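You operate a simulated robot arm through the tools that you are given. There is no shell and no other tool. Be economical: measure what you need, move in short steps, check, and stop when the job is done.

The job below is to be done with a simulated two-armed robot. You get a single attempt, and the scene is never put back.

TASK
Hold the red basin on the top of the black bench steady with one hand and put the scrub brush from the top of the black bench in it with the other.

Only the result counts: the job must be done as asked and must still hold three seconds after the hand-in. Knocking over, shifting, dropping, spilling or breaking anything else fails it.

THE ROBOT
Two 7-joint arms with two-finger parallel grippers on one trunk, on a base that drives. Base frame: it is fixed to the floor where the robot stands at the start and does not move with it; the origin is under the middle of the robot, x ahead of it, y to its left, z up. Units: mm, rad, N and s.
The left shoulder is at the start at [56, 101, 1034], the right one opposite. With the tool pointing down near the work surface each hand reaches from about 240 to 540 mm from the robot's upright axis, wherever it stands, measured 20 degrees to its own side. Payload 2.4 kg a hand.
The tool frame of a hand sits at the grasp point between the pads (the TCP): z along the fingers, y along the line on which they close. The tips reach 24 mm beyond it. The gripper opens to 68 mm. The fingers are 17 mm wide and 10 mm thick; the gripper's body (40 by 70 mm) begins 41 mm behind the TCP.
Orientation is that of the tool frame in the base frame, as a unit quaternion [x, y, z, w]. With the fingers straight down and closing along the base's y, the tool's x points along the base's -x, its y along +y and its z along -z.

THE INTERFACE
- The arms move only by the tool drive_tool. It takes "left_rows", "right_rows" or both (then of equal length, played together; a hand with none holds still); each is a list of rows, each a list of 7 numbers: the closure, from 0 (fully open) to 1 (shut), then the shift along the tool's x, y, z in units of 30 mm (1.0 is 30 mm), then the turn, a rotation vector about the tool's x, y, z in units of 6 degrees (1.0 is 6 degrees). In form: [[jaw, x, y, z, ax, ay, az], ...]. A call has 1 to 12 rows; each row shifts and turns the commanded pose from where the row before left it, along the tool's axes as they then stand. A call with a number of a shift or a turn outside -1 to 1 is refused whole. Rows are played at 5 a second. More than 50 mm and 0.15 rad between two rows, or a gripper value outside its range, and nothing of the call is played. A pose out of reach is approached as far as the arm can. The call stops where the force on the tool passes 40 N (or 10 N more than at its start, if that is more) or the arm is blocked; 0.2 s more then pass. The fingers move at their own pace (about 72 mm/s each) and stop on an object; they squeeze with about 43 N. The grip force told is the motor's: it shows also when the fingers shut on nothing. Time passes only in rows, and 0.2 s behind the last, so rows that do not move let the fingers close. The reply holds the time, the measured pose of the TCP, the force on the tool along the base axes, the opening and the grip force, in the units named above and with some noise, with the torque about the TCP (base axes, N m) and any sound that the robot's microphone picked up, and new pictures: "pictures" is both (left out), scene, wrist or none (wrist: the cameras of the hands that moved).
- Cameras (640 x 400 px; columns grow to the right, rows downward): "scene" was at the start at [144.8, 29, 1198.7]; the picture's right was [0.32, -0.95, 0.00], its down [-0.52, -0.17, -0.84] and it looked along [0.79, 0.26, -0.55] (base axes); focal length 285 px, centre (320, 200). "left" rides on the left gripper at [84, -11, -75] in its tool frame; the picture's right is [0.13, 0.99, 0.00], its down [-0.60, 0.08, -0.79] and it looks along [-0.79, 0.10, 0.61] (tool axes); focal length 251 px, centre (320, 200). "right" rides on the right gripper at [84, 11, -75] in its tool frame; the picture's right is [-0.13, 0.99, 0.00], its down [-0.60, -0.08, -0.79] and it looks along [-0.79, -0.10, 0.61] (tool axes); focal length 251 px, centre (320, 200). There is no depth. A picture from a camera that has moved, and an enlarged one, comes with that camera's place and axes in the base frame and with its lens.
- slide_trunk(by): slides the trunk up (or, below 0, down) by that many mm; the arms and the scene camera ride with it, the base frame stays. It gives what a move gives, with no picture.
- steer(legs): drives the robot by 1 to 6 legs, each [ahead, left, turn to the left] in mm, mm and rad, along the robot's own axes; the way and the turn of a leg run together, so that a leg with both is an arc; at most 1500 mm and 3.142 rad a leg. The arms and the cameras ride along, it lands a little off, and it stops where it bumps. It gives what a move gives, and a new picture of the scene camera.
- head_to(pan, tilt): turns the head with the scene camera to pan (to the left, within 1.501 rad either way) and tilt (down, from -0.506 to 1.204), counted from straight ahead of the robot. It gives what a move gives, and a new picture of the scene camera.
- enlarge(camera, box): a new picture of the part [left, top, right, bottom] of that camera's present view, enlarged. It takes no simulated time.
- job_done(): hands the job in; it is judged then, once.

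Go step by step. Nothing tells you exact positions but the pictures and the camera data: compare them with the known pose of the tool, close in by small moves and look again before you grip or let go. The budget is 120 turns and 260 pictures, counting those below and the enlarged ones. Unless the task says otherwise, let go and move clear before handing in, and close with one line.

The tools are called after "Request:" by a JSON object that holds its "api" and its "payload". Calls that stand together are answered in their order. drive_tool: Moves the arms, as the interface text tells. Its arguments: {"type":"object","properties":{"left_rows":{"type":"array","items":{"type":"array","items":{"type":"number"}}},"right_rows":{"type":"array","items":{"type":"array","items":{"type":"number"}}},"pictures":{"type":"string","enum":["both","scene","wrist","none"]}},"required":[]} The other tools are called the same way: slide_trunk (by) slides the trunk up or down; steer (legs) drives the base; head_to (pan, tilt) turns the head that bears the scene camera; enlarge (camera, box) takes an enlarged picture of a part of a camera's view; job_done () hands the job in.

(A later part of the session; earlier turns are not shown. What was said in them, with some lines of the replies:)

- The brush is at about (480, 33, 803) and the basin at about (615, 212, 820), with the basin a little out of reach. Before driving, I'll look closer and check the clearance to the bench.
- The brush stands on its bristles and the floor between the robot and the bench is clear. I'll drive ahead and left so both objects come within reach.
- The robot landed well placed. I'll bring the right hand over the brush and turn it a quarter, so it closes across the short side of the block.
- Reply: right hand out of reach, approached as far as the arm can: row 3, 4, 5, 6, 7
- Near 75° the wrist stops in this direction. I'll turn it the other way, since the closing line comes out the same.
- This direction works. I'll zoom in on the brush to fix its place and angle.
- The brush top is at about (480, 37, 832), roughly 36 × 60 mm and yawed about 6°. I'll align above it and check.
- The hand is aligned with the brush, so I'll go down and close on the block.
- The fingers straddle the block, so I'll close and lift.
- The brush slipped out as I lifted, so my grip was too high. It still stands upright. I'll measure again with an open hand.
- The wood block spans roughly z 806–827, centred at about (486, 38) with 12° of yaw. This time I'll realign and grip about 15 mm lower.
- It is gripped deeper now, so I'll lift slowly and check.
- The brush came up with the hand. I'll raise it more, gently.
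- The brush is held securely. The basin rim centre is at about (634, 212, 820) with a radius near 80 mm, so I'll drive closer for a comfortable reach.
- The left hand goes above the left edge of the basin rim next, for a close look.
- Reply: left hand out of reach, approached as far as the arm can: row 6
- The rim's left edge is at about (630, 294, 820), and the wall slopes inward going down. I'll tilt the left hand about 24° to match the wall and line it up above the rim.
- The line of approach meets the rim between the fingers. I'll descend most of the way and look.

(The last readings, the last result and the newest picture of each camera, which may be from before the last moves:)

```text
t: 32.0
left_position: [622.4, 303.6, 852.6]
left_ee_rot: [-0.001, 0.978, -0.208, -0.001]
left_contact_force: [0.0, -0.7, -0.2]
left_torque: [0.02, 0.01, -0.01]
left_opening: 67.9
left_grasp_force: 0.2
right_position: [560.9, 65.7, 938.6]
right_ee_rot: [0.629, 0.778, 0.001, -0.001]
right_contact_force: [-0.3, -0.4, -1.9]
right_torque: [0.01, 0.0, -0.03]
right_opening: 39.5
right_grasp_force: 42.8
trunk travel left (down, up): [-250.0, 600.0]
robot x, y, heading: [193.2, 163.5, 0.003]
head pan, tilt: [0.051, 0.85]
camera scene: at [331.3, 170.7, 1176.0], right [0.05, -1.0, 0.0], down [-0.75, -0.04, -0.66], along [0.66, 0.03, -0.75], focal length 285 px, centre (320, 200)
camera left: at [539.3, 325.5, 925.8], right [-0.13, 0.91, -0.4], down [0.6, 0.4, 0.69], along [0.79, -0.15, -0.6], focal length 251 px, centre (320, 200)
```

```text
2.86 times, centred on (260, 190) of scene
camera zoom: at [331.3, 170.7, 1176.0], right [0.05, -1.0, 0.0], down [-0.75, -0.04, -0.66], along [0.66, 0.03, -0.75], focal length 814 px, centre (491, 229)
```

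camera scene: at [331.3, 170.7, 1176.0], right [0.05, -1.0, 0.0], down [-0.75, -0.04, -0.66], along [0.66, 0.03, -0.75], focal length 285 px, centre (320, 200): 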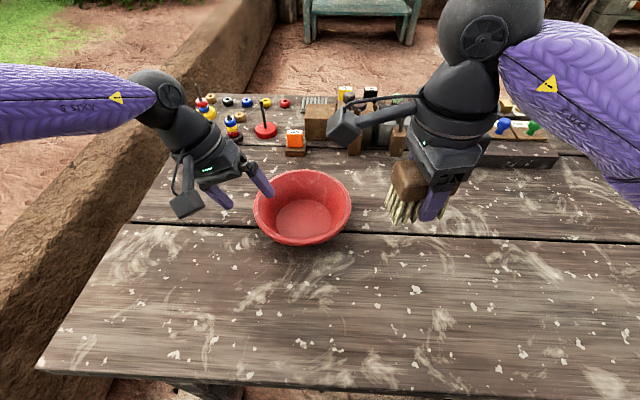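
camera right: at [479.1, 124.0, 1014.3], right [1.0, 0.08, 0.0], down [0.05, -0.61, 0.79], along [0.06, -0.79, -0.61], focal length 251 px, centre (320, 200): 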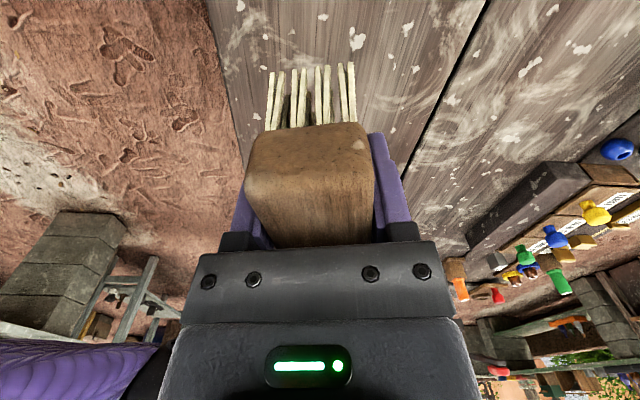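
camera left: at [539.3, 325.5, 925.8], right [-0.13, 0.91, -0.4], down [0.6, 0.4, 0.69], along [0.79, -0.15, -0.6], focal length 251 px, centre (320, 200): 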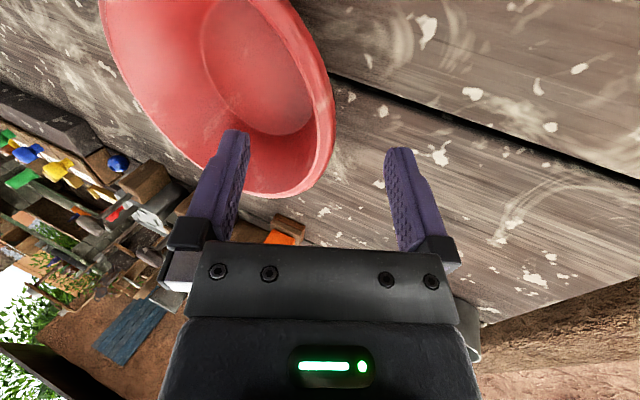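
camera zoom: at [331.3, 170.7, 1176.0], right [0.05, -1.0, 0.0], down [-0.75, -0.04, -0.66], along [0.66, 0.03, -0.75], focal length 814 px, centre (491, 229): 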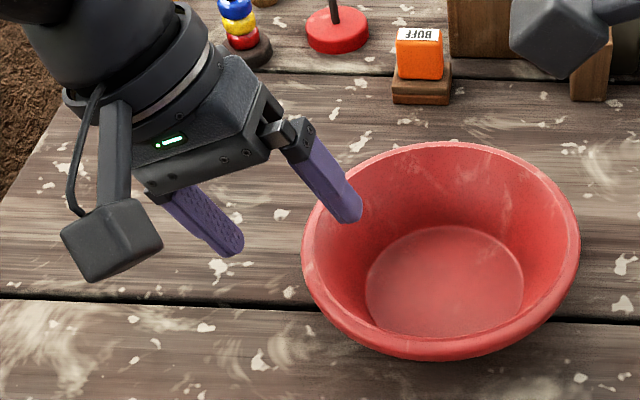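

The inner finger is over the basin and the outer one is outside it. I'll go down the last bit and close part way.

Request:
{"api": "drive_tool", "payload": {"left_rows": [[0, 0, 0, 0.5, 0, 0, 0], [0, 0, 0, 0.4, 0, 0, 0], [0.4, 0, 0, 0, 0, 0, 0], [0.65, 0, 0, 0, 0, 0, 0], [0.65, 0, 0, 0, 0, 0, 0]], "pictures": "both"}}

Request:
{"api": "enlarge", "payload": {"camera": "scene", "box": [160, 120, 360, 260]}}

```text
t: 33.2
left_position: [623.2, 294.8, 826.9]
left_ee_rot: [-0.001, 0.978, -0.209, 0.0]
left_contact_force: [0.3, -0.5, 0.4]
left_torque: [0.0, 0.02, -0.01]
left_opening: 23.8
left_grasp_force: 0.1
right_position: [560.4, 66.3, 938.9]
right_ee_rot: [0.629, 0.777, 0.002, 0.0]
right_contact_force: [0.2, 0.1, -1.1]
right_torque: [0.04, 0.01, 0.01]
right_opening: 39.5
right_grasp_force: 42.9
trunk travel left (down, up): [-250.0, 600.0]
robot x, y, heading: [193.1, 164.6, 0.005]
head pan, tilt: [0.051, 0.85]
camera scene: at [331.3, 170.7, 1176.0], right [0.05, -1.0, 0.0], down [-0.75, -0.04, -0.66], along [0.66, 0.03, -0.75], focal length 285 px, centre (320, 200)
camera left: at [539.4, 315.3, 901.0], right [-0.13, 0.91, -0.4], down [0.6, 0.4, 0.69], along [0.79, -0.15, -0.6], focal length 251 px, centre (320, 200)
```

scene: 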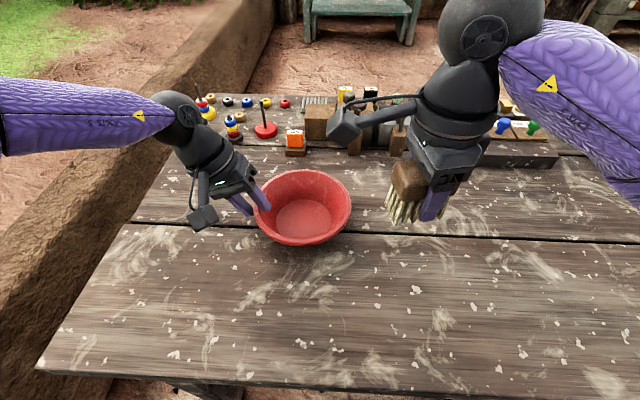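
left: 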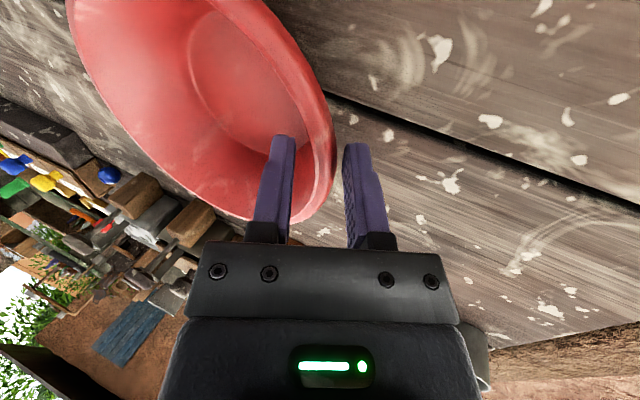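

```text
2.86 times, centred on (260, 190) of scene
camera zoom: at [331.3, 170.7, 1176.0], right [0.05, -1.0, 0.0], down [-0.75, -0.04, -0.66], along [0.66, 0.03, -0.75], focal length 814 px, centre (491, 229)
```

zoom: 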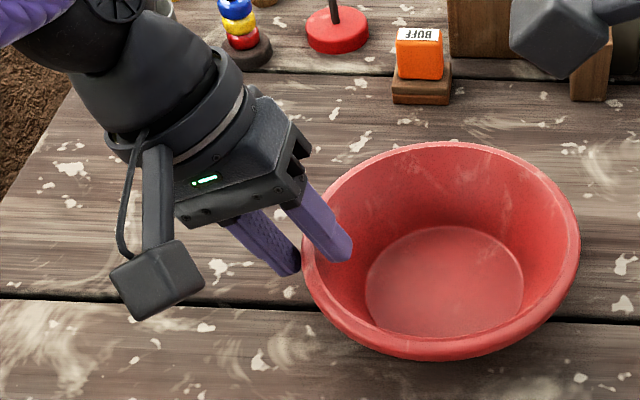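

The wall sits between the fingers, and I'll close gradually onto it.

Request:
{"api": "drive_tool", "payload": {"left_rows": [[0.72, 0, 0, 0, 0, 0, 0], [0.8, 0, 0, 0, 0, 0, 0], [0.86, 0, 0, 0, 0, 0, 0], [0.9, 0, 0, 0, 0, 0, 0], [0.9, 0, 0, 0, 0, 0, 0]], "pictures": "both"}}

```text
t: 34.4
left_position: [621.5, 296.0, 828.5]
left_ee_rot: [0.0, 0.978, -0.208, 0.0]
left_contact_force: [0.7, 0.0, 0.0]
left_torque: [-0.01, 0.02, -0.02]
left_opening: 7.2
left_grasp_force: 0.9
right_position: [560.1, 66.2, 938.6]
right_ee_rot: [0.629, 0.777, 0.001, -0.001]
right_contact_force: [0.5, 0.1, -1.9]
right_torque: [0.01, -0.01, -0.02]
right_opening: 39.7
right_grasp_force: 43.4
trunk travel left (down, up): [-250.0, 600.0]
robot x, y, heading: [191.7, 166.5, 0.002]
head pan, tilt: [0.051, 0.85]
camera scene: at [331.3, 170.7, 1176.0], right [0.05, -1.0, 0.0], down [-0.75, -0.04, -0.66], along [0.66, 0.03, -0.75], focal length 285 px, centre (320, 200)
camera left: at [539.4, 315.3, 901.0], right [-0.13, 0.91, -0.4], down [0.6, 0.4, 0.69], along [0.79, -0.15, -0.6], focal length 251 px, centre (320, 200)
```

scene: 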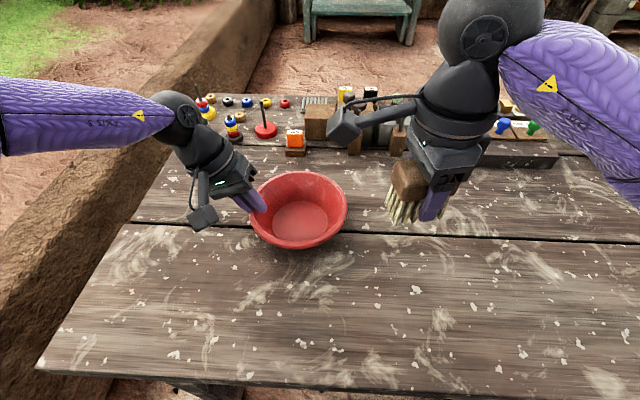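
left: 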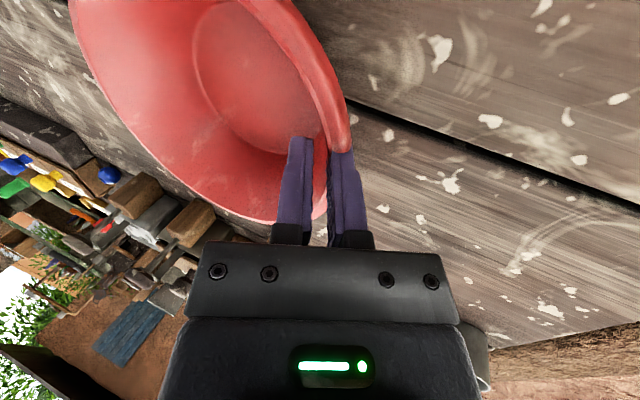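

The rim is lightly held, and now I'll firm up the grip.

Request:
{"api": "drive_tool", "payload": {"left_rows": [[0.95, 0, 0, 0, 0, 0, 0], [1, 0, 0, 0, 0, 0, 0], [1, 0, 0, 0, 0, 0, 0]], "pictures": "scene"}}

Request:
{"api": "enlarge", "payload": {"camera": "scene", "box": [160, 120, 460, 300]}}

```text
t: 35.2
left_position: [622.2, 295.0, 827.7]
left_ee_rot: [-0.001, 0.978, -0.208, 0.001]
left_contact_force: [-0.6, -0.5, 3.3]
left_torque: [-0.2, 0.11, 0.01]
left_opening: 1.8
left_grasp_force: 26.0
right_position: [559.4, 65.4, 938.1]
right_ee_rot: [0.63, 0.777, 0.002, 0.0]
right_contact_force: [0.0, -0.9, -1.1]
right_torque: [0.02, 0.04, -0.03]
right_opening: 39.6
right_grasp_force: 43.2
trunk travel left (down, up): [-250.0, 600.0]
robot x, y, heading: [191.9, 163.1, 0.002]
head pan, tilt: [0.051, 0.85]
camera scene: at [331.1, 170.6, 1176.1], right [0.05, -1.0, 0.0], down [-0.75, -0.04, -0.66], along [0.66, 0.03, -0.75], focal length 285 px, centre (320, 200)
```

scene: 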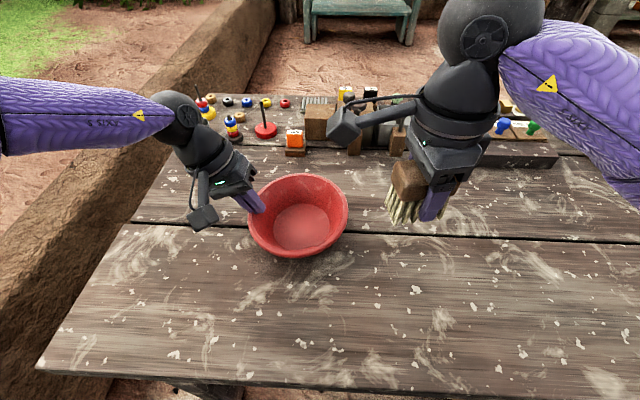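

```text
2.13 times, centred on (310, 210) of scene
camera zoom: at [331.1, 170.6, 1176.1], right [0.05, -1.0, 0.0], down [-0.75, -0.04, -0.66], along [0.66, 0.03, -0.75], focal length 608 px, centre (341, 179)
```

zoom: 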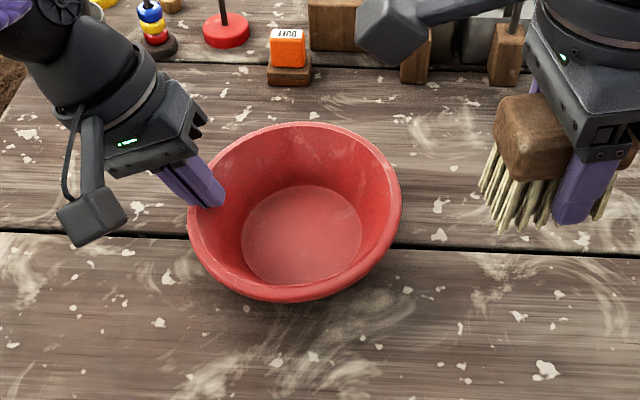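

The grip has closed to 1.8 mm and the basin seems to have tilted a little. I'll check it from the wrist camera.

Request:
{"api": "enlarge", "payload": {"camera": "left", "box": [40, 0, 440, 250]}}

Request:
{"api": "enlarge", "payload": {"camera": "scene", "box": [220, 150, 370, 270]}}

```text
1.60 times, centred on (240, 125) of left
camera zoom: at [539.3, 315.1, 901.2], right [-0.13, 0.91, -0.4], down [0.6, 0.4, 0.69], along [0.79, -0.15, -0.6], focal length 402 px, centre (448, 320)
```

zoom: 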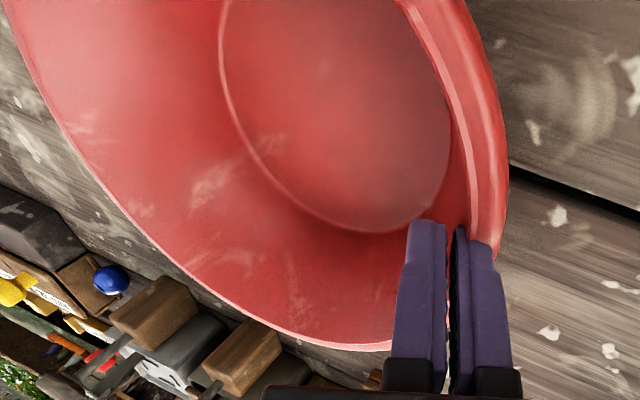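

```text
3.33 times, centred on (295, 210) of scene
camera zoom: at [331.1, 170.6, 1176.1], right [0.05, -1.0, 0.0], down [-0.75, -0.04, -0.66], along [0.66, 0.03, -0.75], focal length 950 px, centre (403, 167)
```

zoom: 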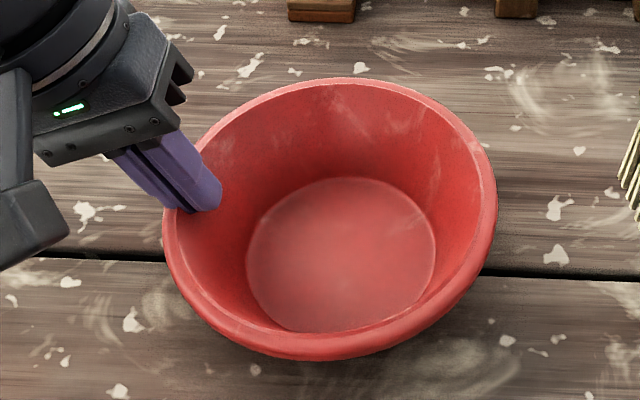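

The firm squeeze twisted the basin slightly. I'll ease off so it settles flat, then look again.

Request:
{"api": "drive_tool", "payload": {"left_rows": [[0.9, 0, 0, 0, 0, 0, 0], [0.8, 0, 0, 0, 0, 0, 0], [0.7, 0, 0, 0, 0, 0, 0], [0.7, 0, 0, 0, 0, 0, 0]], "pictures": "both"}}

Request:
{"api": "enlarge", "payload": {"camera": "scene", "box": [220, 150, 370, 270]}}

```text
t: 36.2
left_position: [621.6, 295.3, 827.5]
left_ee_rot: [0.0, 0.978, -0.207, 0.0]
left_contact_force: [0.3, 0.0, -0.6]
left_torque: [-0.04, -0.03, 0.04]
left_opening: 20.4
left_grasp_force: 0.1
right_position: [560.2, 65.6, 937.8]
right_ee_rot: [0.63, 0.777, 0.001, 0.0]
right_contact_force: [-1.2, -0.3, -0.5]
right_torque: [-0.02, 0.0, 0.06]
right_opening: 39.5
right_grasp_force: 42.9
trunk travel left (down, up): [-250.0, 600.0]
robot x, y, heading: [191.5, 164.5, 0.002]
head pan, tilt: [0.051, 0.85]
camera scene: at [331.3, 170.7, 1176.0], right [0.05, -1.0, 0.0], down [-0.75, -0.04, -0.66], along [0.66, 0.03, -0.75], focal length 285 px, centre (320, 200)
camera left: at [539.4, 315.3, 901.0], right [-0.13, 0.91, -0.4], down [0.6, 0.4, 0.69], along [0.79, -0.15, -0.6], focal length 251 px, centre (320, 200)
```

scene: 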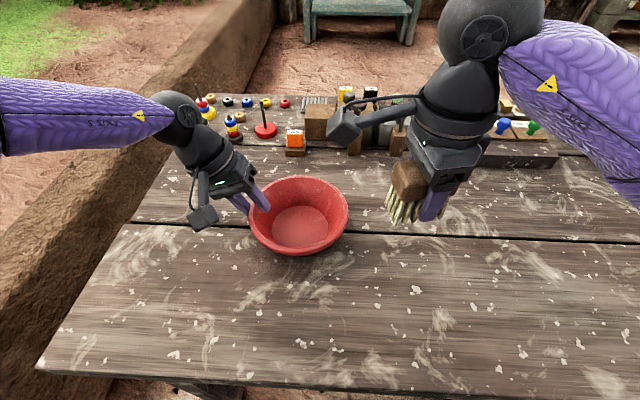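
left: 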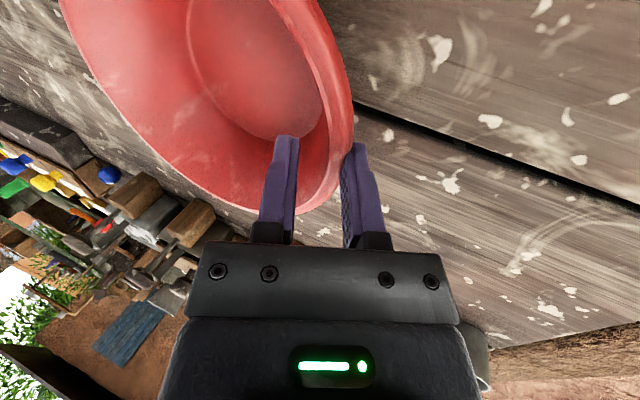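

```text
3.33 times, centred on (295, 210) of scene
camera zoom: at [331.3, 170.7, 1176.0], right [0.05, -1.0, 0.0], down [-0.75, -0.04, -0.66], along [0.66, 0.03, -0.75], focal length 950 px, centre (403, 167)
```

zoom: 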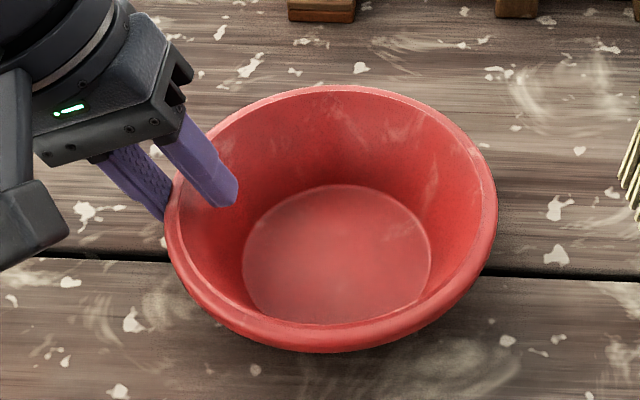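

The basin is flat again, centred at about (617, 216), and the hand is now square to the rim. I'll shift 3 mm outward and close to a gentle hold.

Request:
{"api": "drive_tool", "payload": {"left_rows": [[0.7, 0.1, 0.1, 0, 0, 0, 0], [0.8, 0, 0, 0, 0, 0, 0], [0.86, 0, 0, 0, 0, 0, 0], [0.9, 0, 0, 0, 0, 0, 0], [0.92, 0, 0, 0, 0, 0, 0], [0.92, 0, 0, 0, 0, 0, 0]], "pictures": "both"}}

Request:
{"api": "enlarge", "payload": {"camera": "scene", "box": [220, 150, 370, 270]}}

```text
t: 37.6
left_position: [618.6, 296.5, 827.3]
left_ee_rot: [-0.001, 0.978, -0.208, 0.0]
left_contact_force: [0.0, -0.8, 0.4]
left_torque: [-0.01, -0.04, -0.01]
left_opening: 5.7
left_grasp_force: 0.7
right_position: [560.9, 64.9, 937.9]
right_ee_rot: [0.629, 0.777, 0.001, 0.0]
right_contact_force: [0.6, -0.1, -1.2]
right_torque: [-0.01, 0.0, 0.0]
right_opening: 39.5
right_grasp_force: 42.7
trunk travel left (down, up): [-250.0, 600.0]
robot x, y, heading: [192.4, 165.2, 0.002]
head pan, tilt: [0.051, 0.85]
camera scene: at [331.3, 170.6, 1176.0], right [0.05, -1.0, 0.0], down [-0.75, -0.04, -0.66], along [0.66, 0.03, -0.75], focal length 285 px, centre (320, 200)
camera left: at [535.8, 318.1, 899.9], right [-0.13, 0.91, -0.4], down [0.6, 0.4, 0.69], along [0.79, -0.15, -0.6], focal length 251 px, centre (320, 200)
```

scene: 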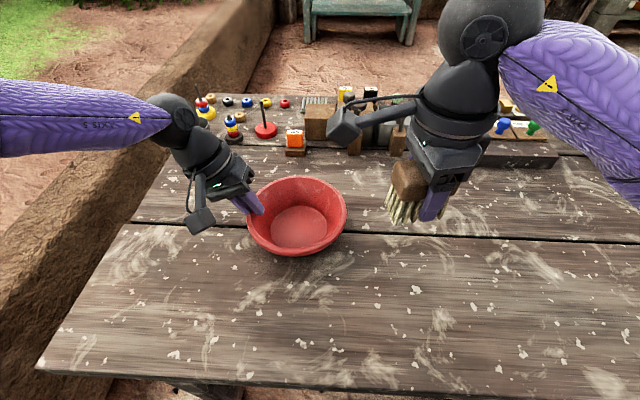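
left: 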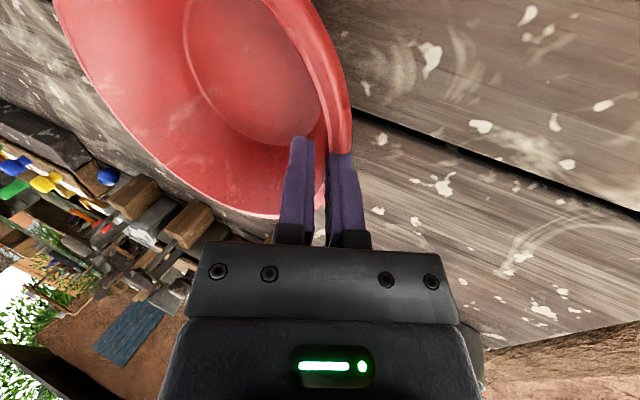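

```text
3.33 times, centred on (295, 210) of scene
camera zoom: at [331.3, 170.6, 1176.0], right [0.05, -1.0, 0.0], down [-0.75, -0.04, -0.66], along [0.66, 0.03, -0.75], focal length 950 px, centre (403, 167)
```

zoom: 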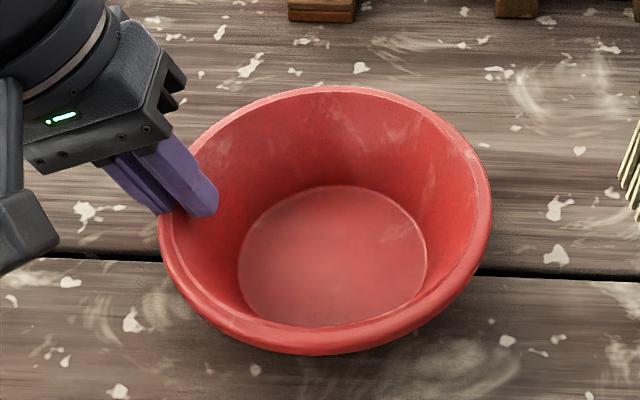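

The basin is held flat. I'll firm the hold slightly and turn the right hand back so its camera clears the left hand.

Request:
{"api": "drive_tool", "payload": {"left_rows": [[0.94, 0, 0, 0, 0, 0, 0], [0.94, 0, 0, 0, 0, 0, 0], [0.94, 0, 0, 0, 0, 0, 0], [0.94, 0, 0, 0, 0, 0, 0], [0.94, 0, 0, 0, 0, 0, 0], [0.94, 0, 0, 0, 0, 0, 0], [0.94, 0, 0, 0, 0, 0, 0], [0.94, 0, 0, 0, 0, 0, 0], [0.94, 0, 0, 0, 0, 0, 0], [0.94, 0, 0, 0, 0, 0, 0], [0.94, 0, 0, 0, 0, 0, 0], [0.94, 0, 0, 0, 0, 0, 0]], "right_rows": [[1, 0, 0, 0, 0, 0, -1], [1, 0, 0, 0, 0, 0, -1], [1, 0, 0, 0, 0, 0, -1], [1, 0, 0, 0, 0, 0, -1], [1, 0, 0, 0, 0, 0, -1], [1, 0, 0, 0, 0, 0, -1], [1, 0, 0, 0, 0, 0, -1], [1, 0, 0, 0, 0, 0, -1], [1, 0, 0, 0, 0, 0, -1], [1, 0, 0, 0, 0, 0, -1], [1, 0, 0, 0, 0, 0, -1], [1, 0, 0, 0, 0, 0, -1]], "pictures": "both"}}

```text
t: 40.2
left_position: [619.1, 297.3, 826.6]
left_ee_rot: [-0.002, 0.978, -0.208, 0.0]
left_contact_force: [-0.2, 0.3, -0.1]
left_torque: [-0.02, 0.0, 0.0]
left_opening: 4.2
left_grasp_force: 0.7
right_position: [560.4, 64.7, 938.6]
right_ee_rot: [0.052, 0.999, 0.001, 0.001]
right_contact_force: [1.1, -0.6, -0.7]
right_torque: [-0.03, 0.01, 0.01]
right_opening: 39.6
right_grasp_force: 43.6
trunk travel left (down, up): [-250.0, 600.0]
robot x, y, heading: [194.1, 160.9, 0.008]
head pan, tilt: [0.051, 0.85]
camera scene: at [331.3, 170.6, 1176.0], right [0.05, -1.0, 0.0], down [-0.75, -0.04, -0.66], along [0.66, 0.03, -0.75], focal length 285 px, centre (320, 200)
camera right: at [477.6, 84.0, 1014.1], right [0.23, 0.97, 0.0], down [0.59, -0.14, 0.79], along [0.77, -0.18, -0.61], focal length 251 px, centre (320, 200)
camera left: at [535.8, 318.1, 899.9], right [-0.13, 0.91, -0.4], down [0.6, 0.4, 0.69], along [0.79, -0.15, -0.6], focal length 251 px, centre (320, 200)
```

scene: 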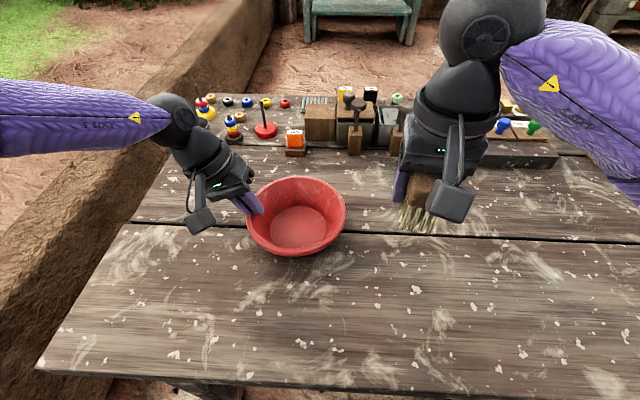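
right: 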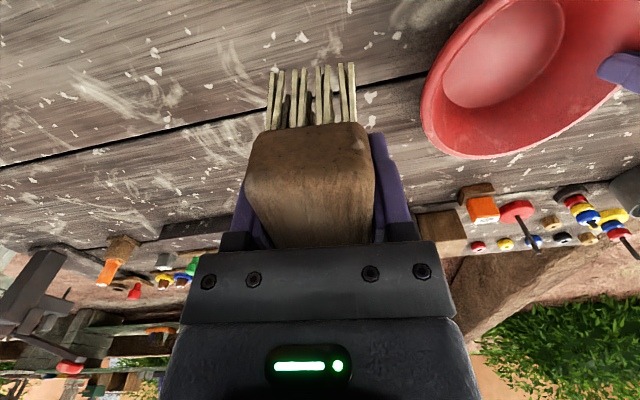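
left: 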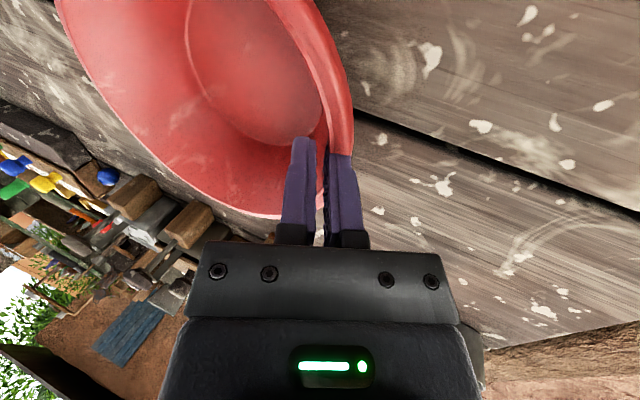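

The left fingers are still only following the command. Since the hand is now square to the rim, I'll close them further to get a real hold, and watch for tilt.

Request:
{"api": "drive_tool", "payload": {"left_rows": [[0.96, 0, 0, 0, 0, 0, 0], [0.98, 0, 0, 0, 0, 0, 0], [1, 0, 0, 0, 0, 0, 0], [1, 0, 0, 0, 0, 0, 0]], "pictures": "wrist"}}

Request:
{"api": "enlarge", "payload": {"camera": "scene", "box": [220, 150, 370, 270]}}

```text
t: 41.2
left_position: [618.8, 296.4, 826.8]
left_ee_rot: [-0.001, 0.978, -0.208, -0.001]
left_contact_force: [0.3, -0.2, -0.1]
left_torque: [0.05, 0.03, 0.04]
left_opening: 1.7
left_grasp_force: 25.7
right_position: [559.7, 64.9, 938.0]
right_ee_rot: [0.052, 0.999, 0.001, 0.0]
right_contact_force: [0.0, 0.0, -0.6]
right_torque: [0.03, -0.02, 0.02]
right_opening: 39.5
right_grasp_force: 42.5
trunk travel left (down, up): [-250.0, 600.0]
robot x, y, heading: [196.5, 163.5, -0.001]
head pan, tilt: [0.051, 0.85]
camera left: at [535.9, 318.1, 899.8], right [-0.13, 0.91, -0.4], down [0.6, 0.4, 0.69], along [0.79, -0.15, -0.6], focal length 251 px, centre (320, 200)
```

left: 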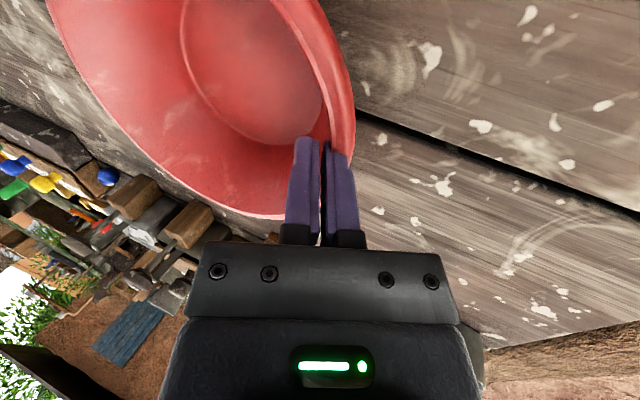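

```text
3.33 times, centred on (295, 210) of scene
camera zoom: at [331.3, 170.7, 1176.0], right [0.05, -1.0, 0.0], down [-0.75, -0.04, -0.66], along [0.66, 0.03, -0.75], focal length 950 px, centre (403, 167)
```

zoom: 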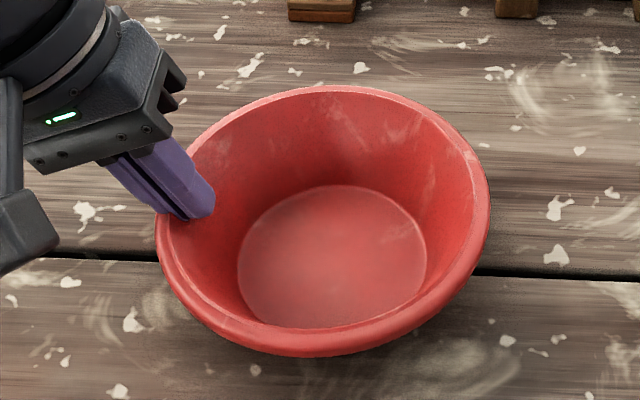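

The basin is now firmly and evenly held. Next I'll bring the brush over it.

Request:
{"api": "drive_tool", "payload": {"right_rows": [[1, -0.15, 0.6, 0, 0, 0, 0], [1, -0.15, 0.6, 0, 0, 0, 0], [1, -0.15, 0.6, 0, 0, 0, 0], [1, -0.15, 0.6, 0, 0, 0, 0], [1, -0.15, 0.6, 0, 0, 0, 0], [1, -0.15, 0.6, 0, 0, 0, 0], [1, -0.15, 0.6, 0, 0, 0, 0], [1, -0.15, 0.6, 0, 0, 0, 0], [1, 0, 0, 0, 0, 0, 0]], "pictures": "both"}}

```text
t: 43.2
left_position: [619.0, 298.5, 826.5]
left_ee_rot: [-0.001, 0.978, -0.208, 0.0]
left_contact_force: [-0.5, 0.1, 0.2]
left_torque: [0.03, 0.02, 0.02]
left_opening: 1.5
left_grasp_force: 26.1
right_position: [612.1, 204.1, 938.5]
right_ee_rot: [0.053, 0.999, 0.001, 0.001]
right_contact_force: [0.8, 0.3, -2.3]
right_torque: [0.01, 0.01, -0.01]
right_opening: 39.6
right_grasp_force: 42.7
trunk travel left (down, up): [-250.0, 600.0]
robot x, y, heading: [193.1, 165.4, -0.001]
head pan, tilt: [0.051, 0.85]
camera scene: at [331.3, 170.9, 1176.0], right [0.05, -1.0, 0.0], down [-0.75, -0.04, -0.66], along [0.66, 0.03, -0.75], focal length 285 px, centre (320, 200)
camera right: at [530.1, 223.7, 1014.5], right [0.23, 0.97, 0.0], down [0.59, -0.14, 0.79], along [0.77, -0.18, -0.61], focal length 251 px, centre (320, 200)
```

scene: 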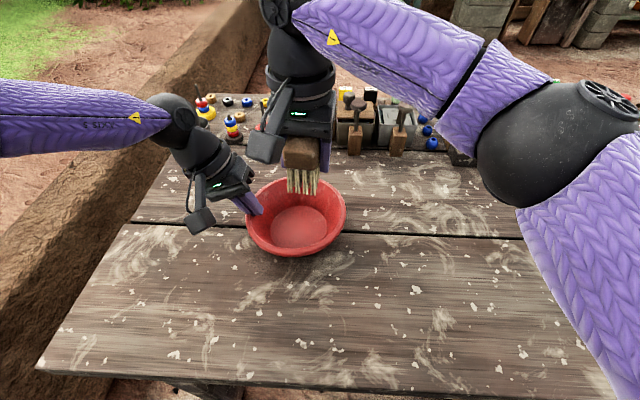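
right: 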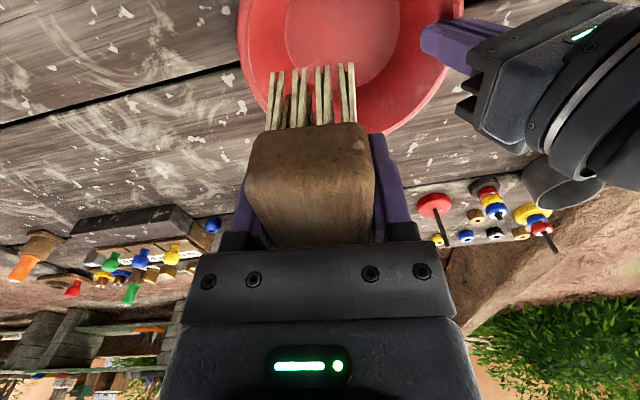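

The brush is almost over the basin's centre. I'll nudge it and lower to just above the floor of the basin.

Request:
{"api": "drive_tool", "payload": {"right_rows": [[1, -0.1, 0.25, 0.4, 0, 0, 0], [1, 0, 0, 0.6, 0, 0, 0], [1, 0, 0, 0.6, 0, 0, 0], [1, 0, 0, 0.6, 0, 0, 0], [1, 0, 0, 0.6, 0, 0, 0], [1, 0, 0, 0.6, 0, 0, 0], [1, 0, 0, 0.3, 0, 0, 0], [1, 0, 0, 0, 0, 0, 0]], "pictures": "both"}}

Request:
{"api": "enlarge", "payload": {"camera": "scene", "box": [200, 130, 380, 270]}}

```text
t: 45.0
left_position: [619.3, 298.4, 826.9]
left_ee_rot: [-0.001, 0.978, -0.208, -0.001]
left_contact_force: [-0.4, -0.7, 0.9]
left_torque: [0.03, -0.01, -0.01]
left_opening: 1.9
left_grasp_force: 26.1
right_position: [613.9, 214.2, 827.6]
right_ee_rot: [0.052, 0.999, 0.001, 0.0]
right_contact_force: [1.1, 0.3, -1.2]
right_torque: [-0.01, -0.02, -0.01]
right_opening: 39.6
right_grasp_force: 43.1
trunk travel left (down, up): [-250.0, 600.0]
robot x, y, heading: [192.9, 165.5, 0.002]
head pan, tilt: [0.051, 0.85]
camera scene: at [331.3, 170.8, 1176.0], right [0.05, -1.0, 0.0], down [-0.75, -0.04, -0.66], along [0.66, 0.03, -0.75], focal length 285 px, centre (320, 200)
camera right: at [532.6, 233.7, 903.8], right [0.23, 0.97, 0.0], down [0.59, -0.14, 0.79], along [0.77, -0.18, -0.61], focal length 251 px, centre (320, 200)
```

scene: 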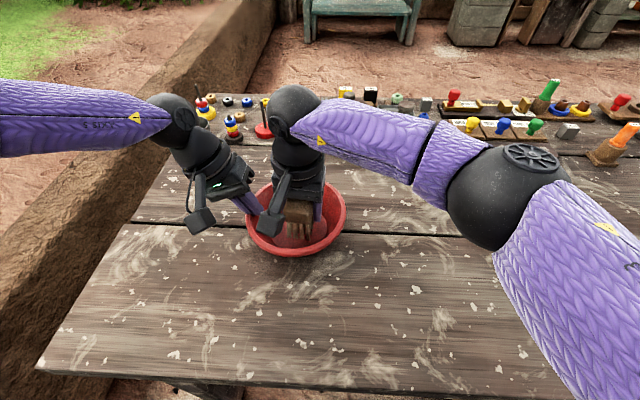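
right: 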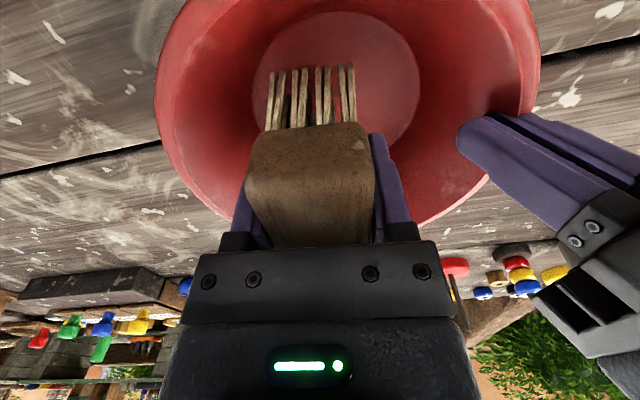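

```text
2.86 times, centred on (290, 200) of scene
camera zoom: at [331.3, 170.8, 1176.0], right [0.05, -1.0, 0.0], down [-0.75, -0.04, -0.66], along [0.66, 0.03, -0.75], focal length 814 px, centre (406, 200)
```

zoom: 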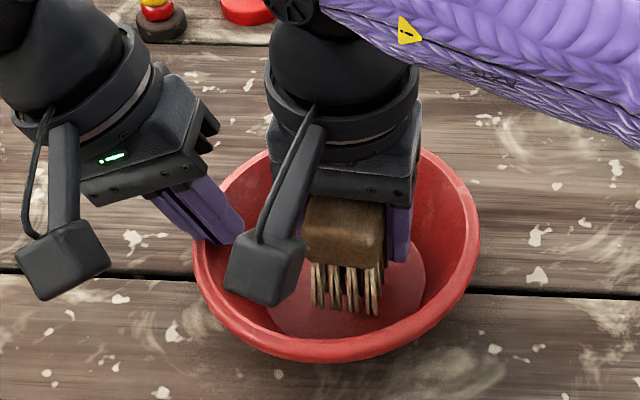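

The brush is centred over the basin floor. I'll lower in small steps, watching for contact.

Request:
{"api": "drive_tool", "payload": {"right_rows": [[1, 0, 0, 0.2, 0, 0, 0], [1, 0, 0, 0.2, 0, 0, 0], [1, 0, 0, 0.13, 0, 0, 0], [1, 0, 0, 0, 0, 0, 0]], "pictures": "wrist"}}

Request:
{"api": "enlarge", "payload": {"camera": "scene", "box": [200, 130, 380, 270]}}

```text
t: 46.0
left_position: [618.4, 298.1, 825.9]
left_ee_rot: [0.0, 0.978, -0.207, -0.002]
left_contact_force: [-0.1, 0.9, 0.7]
left_torque: [0.05, 0.01, 0.0]
left_opening: 1.8
left_grasp_force: 26.2
right_position: [616.3, 213.4, 811.9]
right_ee_rot: [0.052, 0.999, 0.001, 0.0]
right_contact_force: [0.8, 0.7, -0.9]
right_torque: [-0.01, -0.01, 0.01]
right_opening: 39.6
right_grasp_force: 42.8
trunk travel left (down, up): [-250.0, 600.0]
robot x, y, heading: [192.9, 163.9, 0.007]
head pan, tilt: [0.051, 0.85]
camera right: at [533.9, 232.7, 887.2], right [0.23, 0.97, 0.0], down [0.59, -0.14, 0.79], along [0.77, -0.18, -0.61], focal length 251 px, centre (320, 200)
```

right: 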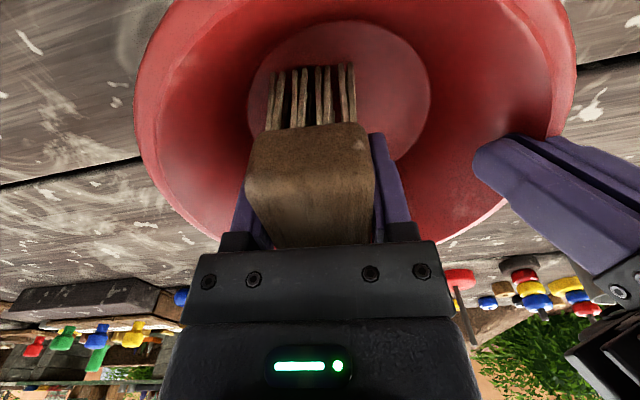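

```text
2.86 times, centred on (290, 200) of scene
camera zoom: at [331.3, 170.8, 1176.0], right [0.05, -1.0, 0.0], down [-0.75, -0.04, -0.66], along [0.66, 0.03, -0.75], focal length 814 px, centre (406, 200)
```

zoom: 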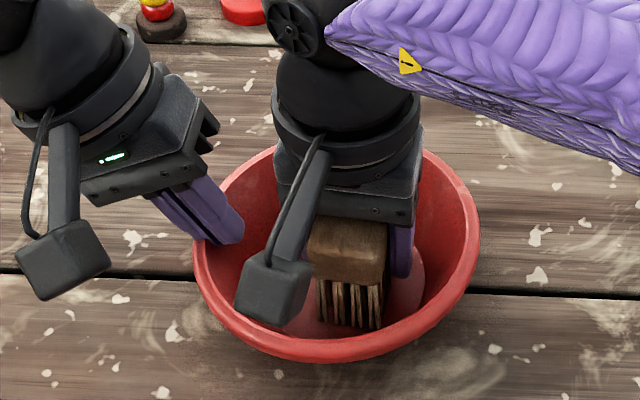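

Still no contact, and it is nearly down. I'll nudge it toward the far side and keep lowering.

Request:
{"api": "drive_tool", "payload": {"right_rows": [[1, -0.2, 0, 0, 0, 0, 0], [1, 0, 0, 0.1, 0, 0, 0], [1, 0, 0, 0.1, 0, 0, 0], [1, 0, 0, 0, 0, 0, 0]], "pictures": "wrist"}}

```text
t: 47.0
left_position: [617.9, 297.5, 827.0]
left_ee_rot: [-0.001, 0.978, -0.208, -0.001]
left_contact_force: [-1.0, -0.8, 0.0]
left_torque: [0.16, 0.14, -0.1]
left_opening: 1.7
left_grasp_force: 25.7
right_position: [621.2, 212.7, 806.5]
right_ee_rot: [0.054, 0.999, 0.0, 0.0]
right_contact_force: [1.1, 0.6, 1.4]
right_torque: [0.01, -0.09, 0.06]
right_opening: 39.7
right_grasp_force: 42.5
trunk travel left (down, up): [-250.0, 600.0]
robot x, y, heading: [192.6, 169.5, -0.002]
head pan, tilt: [0.051, 0.85]
camera right: at [537.7, 232.7, 882.3], right [0.23, 0.97, 0.0], down [0.59, -0.14, 0.79], along [0.77, -0.18, -0.61], focal length 251 px, centre (320, 200)
```

right: 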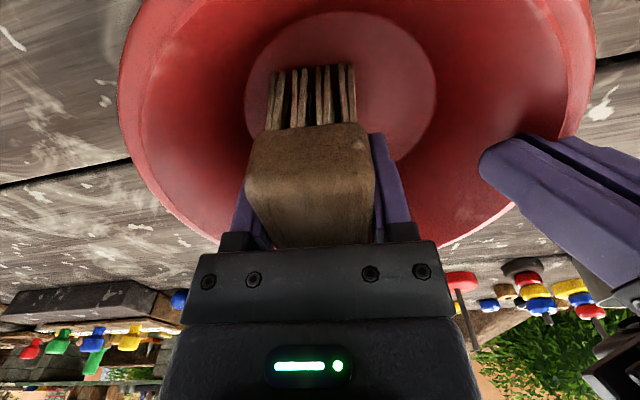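

It has touched down, with the vertical force rising by about 2.5 N. I'll open the right hand gradually and rise clear.

Request:
{"api": "drive_tool", "payload": {"right_rows": [[0.35, 0, 0, 0, 0, 0, 0], [0.2, 0, 0, 0, 0, 0, 0], [0.1, 0, 0, 0, 0, 0, 0], [0.1, 0, 0, 0, 0, 0, 0]], "pictures": "wrist"}}

```text
t: 48.0
left_position: [618.6, 297.6, 826.8]
left_ee_rot: [-0.001, 0.978, -0.208, 0.0]
left_contact_force: [-0.5, -0.5, -1.0]
left_torque: [0.11, -0.01, 0.0]
left_opening: 1.5
left_grasp_force: 26.1
right_position: [620.0, 213.2, 806.0]
right_ee_rot: [0.052, 0.999, 0.001, 0.0]
right_contact_force: [-0.6, 0.5, -0.4]
right_torque: [-0.05, -0.02, 0.0]
right_opening: 61.3
right_grasp_force: 0.0
trunk travel left (down, up): [-250.0, 600.0]
robot x, y, heading: [190.1, 166.9, -0.0]
head pan, tilt: [0.051, 0.85]
camera right: at [537.8, 232.8, 882.2], right [0.23, 0.97, 0.0], down [0.59, -0.14, 0.79], along [0.77, -0.18, -0.61], focal length 251 px, centre (320, 200)
```

right: 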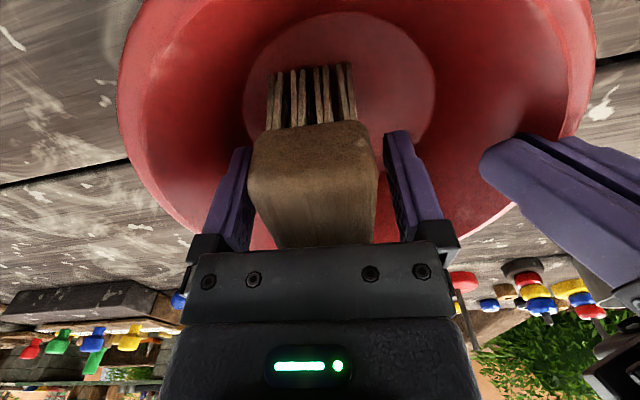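

The brush stands free, so I'll raise the right hand straight up and move it aside.

Request:
{"api": "drive_tool", "payload": {"right_rows": [[0.1, 0, 0, -0.4, 0, 0, 0], [0.1, 0, 0, -0.6, 0, 0, 0], [0.1, 0, 0, -0.8, 0, 0, 0], [0.1, 0, 0, -0.9, 0, 0, 0], [0.1, 0, 0, -0.9, 0, 0, 0], [0.1, 0, 0, -0.9, 0, 0, 0], [0.1, 0.2, -0.8, 0, 0, 0, 0], [0.1, 0.2, -0.8, 0, 0, 0, 0], [0.1, 0.2, -0.8, 0, 0, 0, 0], [0.1, 0.2, -0.8, 0, 0, 0, 0], [0.1, 0.2, -0.8, 0, 0, 0, 0]], "pictures": "scene"}}

Request:
{"api": "enlarge", "payload": {"camera": "scene", "box": [200, 130, 380, 270]}}

```text
t: 50.4
left_position: [618.6, 298.1, 826.5]
left_ee_rot: [-0.001, 0.978, -0.208, -0.001]
left_contact_force: [0.3, -0.2, -1.4]
left_torque: [0.11, 0.0, -0.02]
left_opening: 1.8
left_grasp_force: 25.9
right_position: [578.7, 94.0, 941.0]
right_ee_rot: [0.053, 0.999, 0.001, 0.0]
right_contact_force: [0.6, 0.1, 0.3]
right_torque: [-0.02, -0.02, 0.01]
right_opening: 61.0
right_grasp_force: 0.0
trunk travel left (down, up): [-250.0, 600.0]
robot x, y, heading: [196.8, 164.5, 0.002]
head pan, tilt: [0.051, 0.85]
camera scene: at [331.3, 170.7, 1176.0], right [0.05, -1.0, 0.0], down [-0.75, -0.04, -0.66], along [0.66, 0.03, -0.75], focal length 285 px, centre (320, 200)
```

scene: 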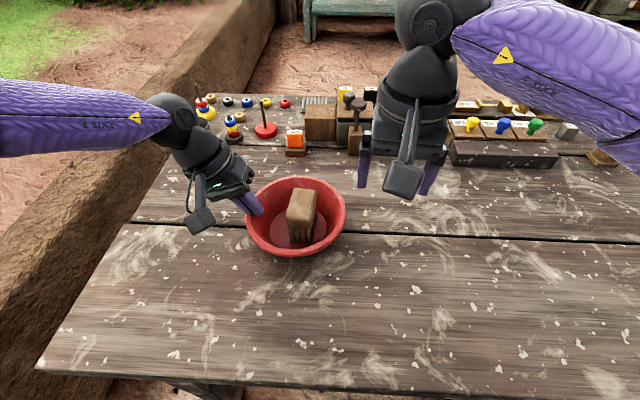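

```text
2.86 times, centred on (290, 200) of scene
camera zoom: at [331.3, 170.7, 1176.0], right [0.05, -1.0, 0.0], down [-0.75, -0.04, -0.66], along [0.66, 0.03, -0.75], focal length 814 px, centre (406, 200)
```

zoom: 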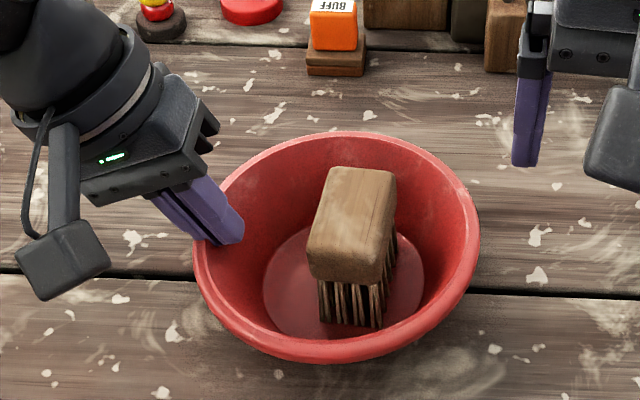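

The brush stands in the basin. I'll release the rim gently and back the left hand out along its axis.

Request:
{"api": "drive_tool", "payload": {"left_rows": [[0.95, 0, 0, 0, 0, 0, 0], [0.85, 0, 0, 0, 0, 0, 0], [0.7, 0, 0, 0, 0, 0, 0], [0.6, 0, 0, 0, 0, 0, 0], [0.6, 0, 0, 0, 0, 0, 0], [0.6, 0, 0, -0.3, 0, 0, 0], [0.6, 0, 0, -0.5, 0, 0, 0], [0.6, 0, 0, -0.7, 0, 0, 0], [0.6, 0, 0, -0.8, 0, 0, 0], [0.6, 0, 0, -0.8, 0, 0, 0], [0.6, 0, 0, 0, 0, 0, 0]], "pictures": "scene"}}

Request:
{"api": "enlarge", "payload": {"camera": "scene", "box": [200, 130, 380, 270]}}

```text
t: 52.8
left_position: [619.2, 334.8, 912.5]
left_ee_rot: [-0.001, 0.978, -0.207, 0.0]
left_contact_force: [-0.3, 0.0, -0.8]
left_torque: [-0.01, 0.02, 0.0]
left_opening: 27.2
left_grasp_force: 0.0
right_position: [576.7, 94.0, 940.8]
right_ee_rot: [0.052, 0.999, 0.001, 0.0]
right_contact_force: [-0.6, 0.5, -0.1]
right_torque: [0.03, 0.01, -0.01]
right_opening: 61.2
right_grasp_force: 0.0
trunk travel left (down, up): [-250.0, 600.0]
robot x, y, heading: [194.0, 164.4, 0.007]
head pan, tilt: [0.051, 0.85]
camera scene: at [331.2, 170.7, 1176.0], right [0.05, -1.0, 0.0], down [-0.75, -0.04, -0.66], along [0.66, 0.03, -0.75], focal length 285 px, centre (320, 200)
```

scene: 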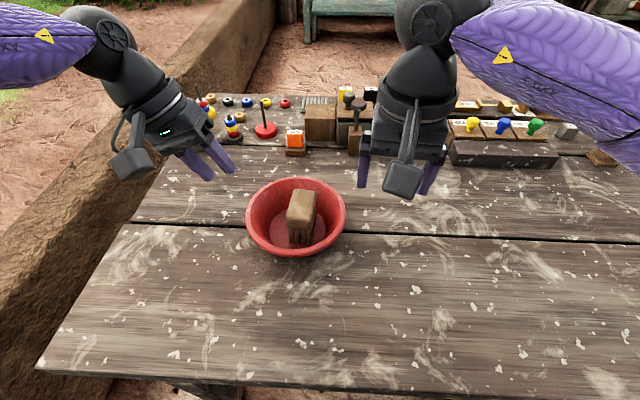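

```text
2.86 times, centred on (290, 200) of scene
camera zoom: at [331.2, 170.7, 1176.0], right [0.05, -1.0, 0.0], down [-0.75, -0.04, -0.66], along [0.66, 0.03, -0.75], focal length 814 px, centre (406, 200)
```

zoom: 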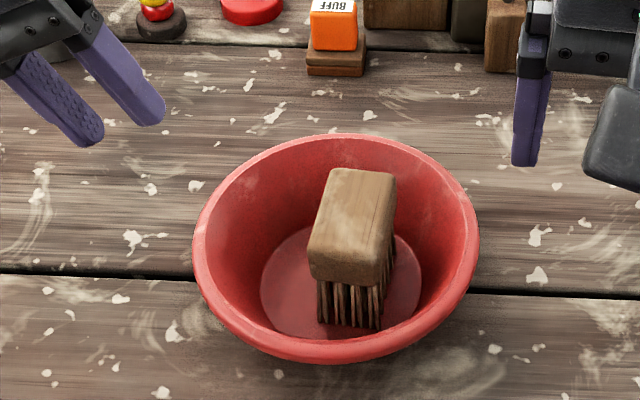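

The basin sits flat with the brush standing in it, both hands are clear and nothing else has moved. I'm handing in.

Request:
{"api": "job_done", "payload": {}}

```text
The job is handed in.
```

The scrub brush is standing in the red basin. The left hand held the rim while the right hand set the brush down, then both let go and moved clear. The first lift slipped and dropped the brush upright on the bench. My first firm grip on the rim also pulled the basin about 17 mm toward the robot and tilted it briefly. It was flat again before the brush went in, and nothing else on the bench moved.
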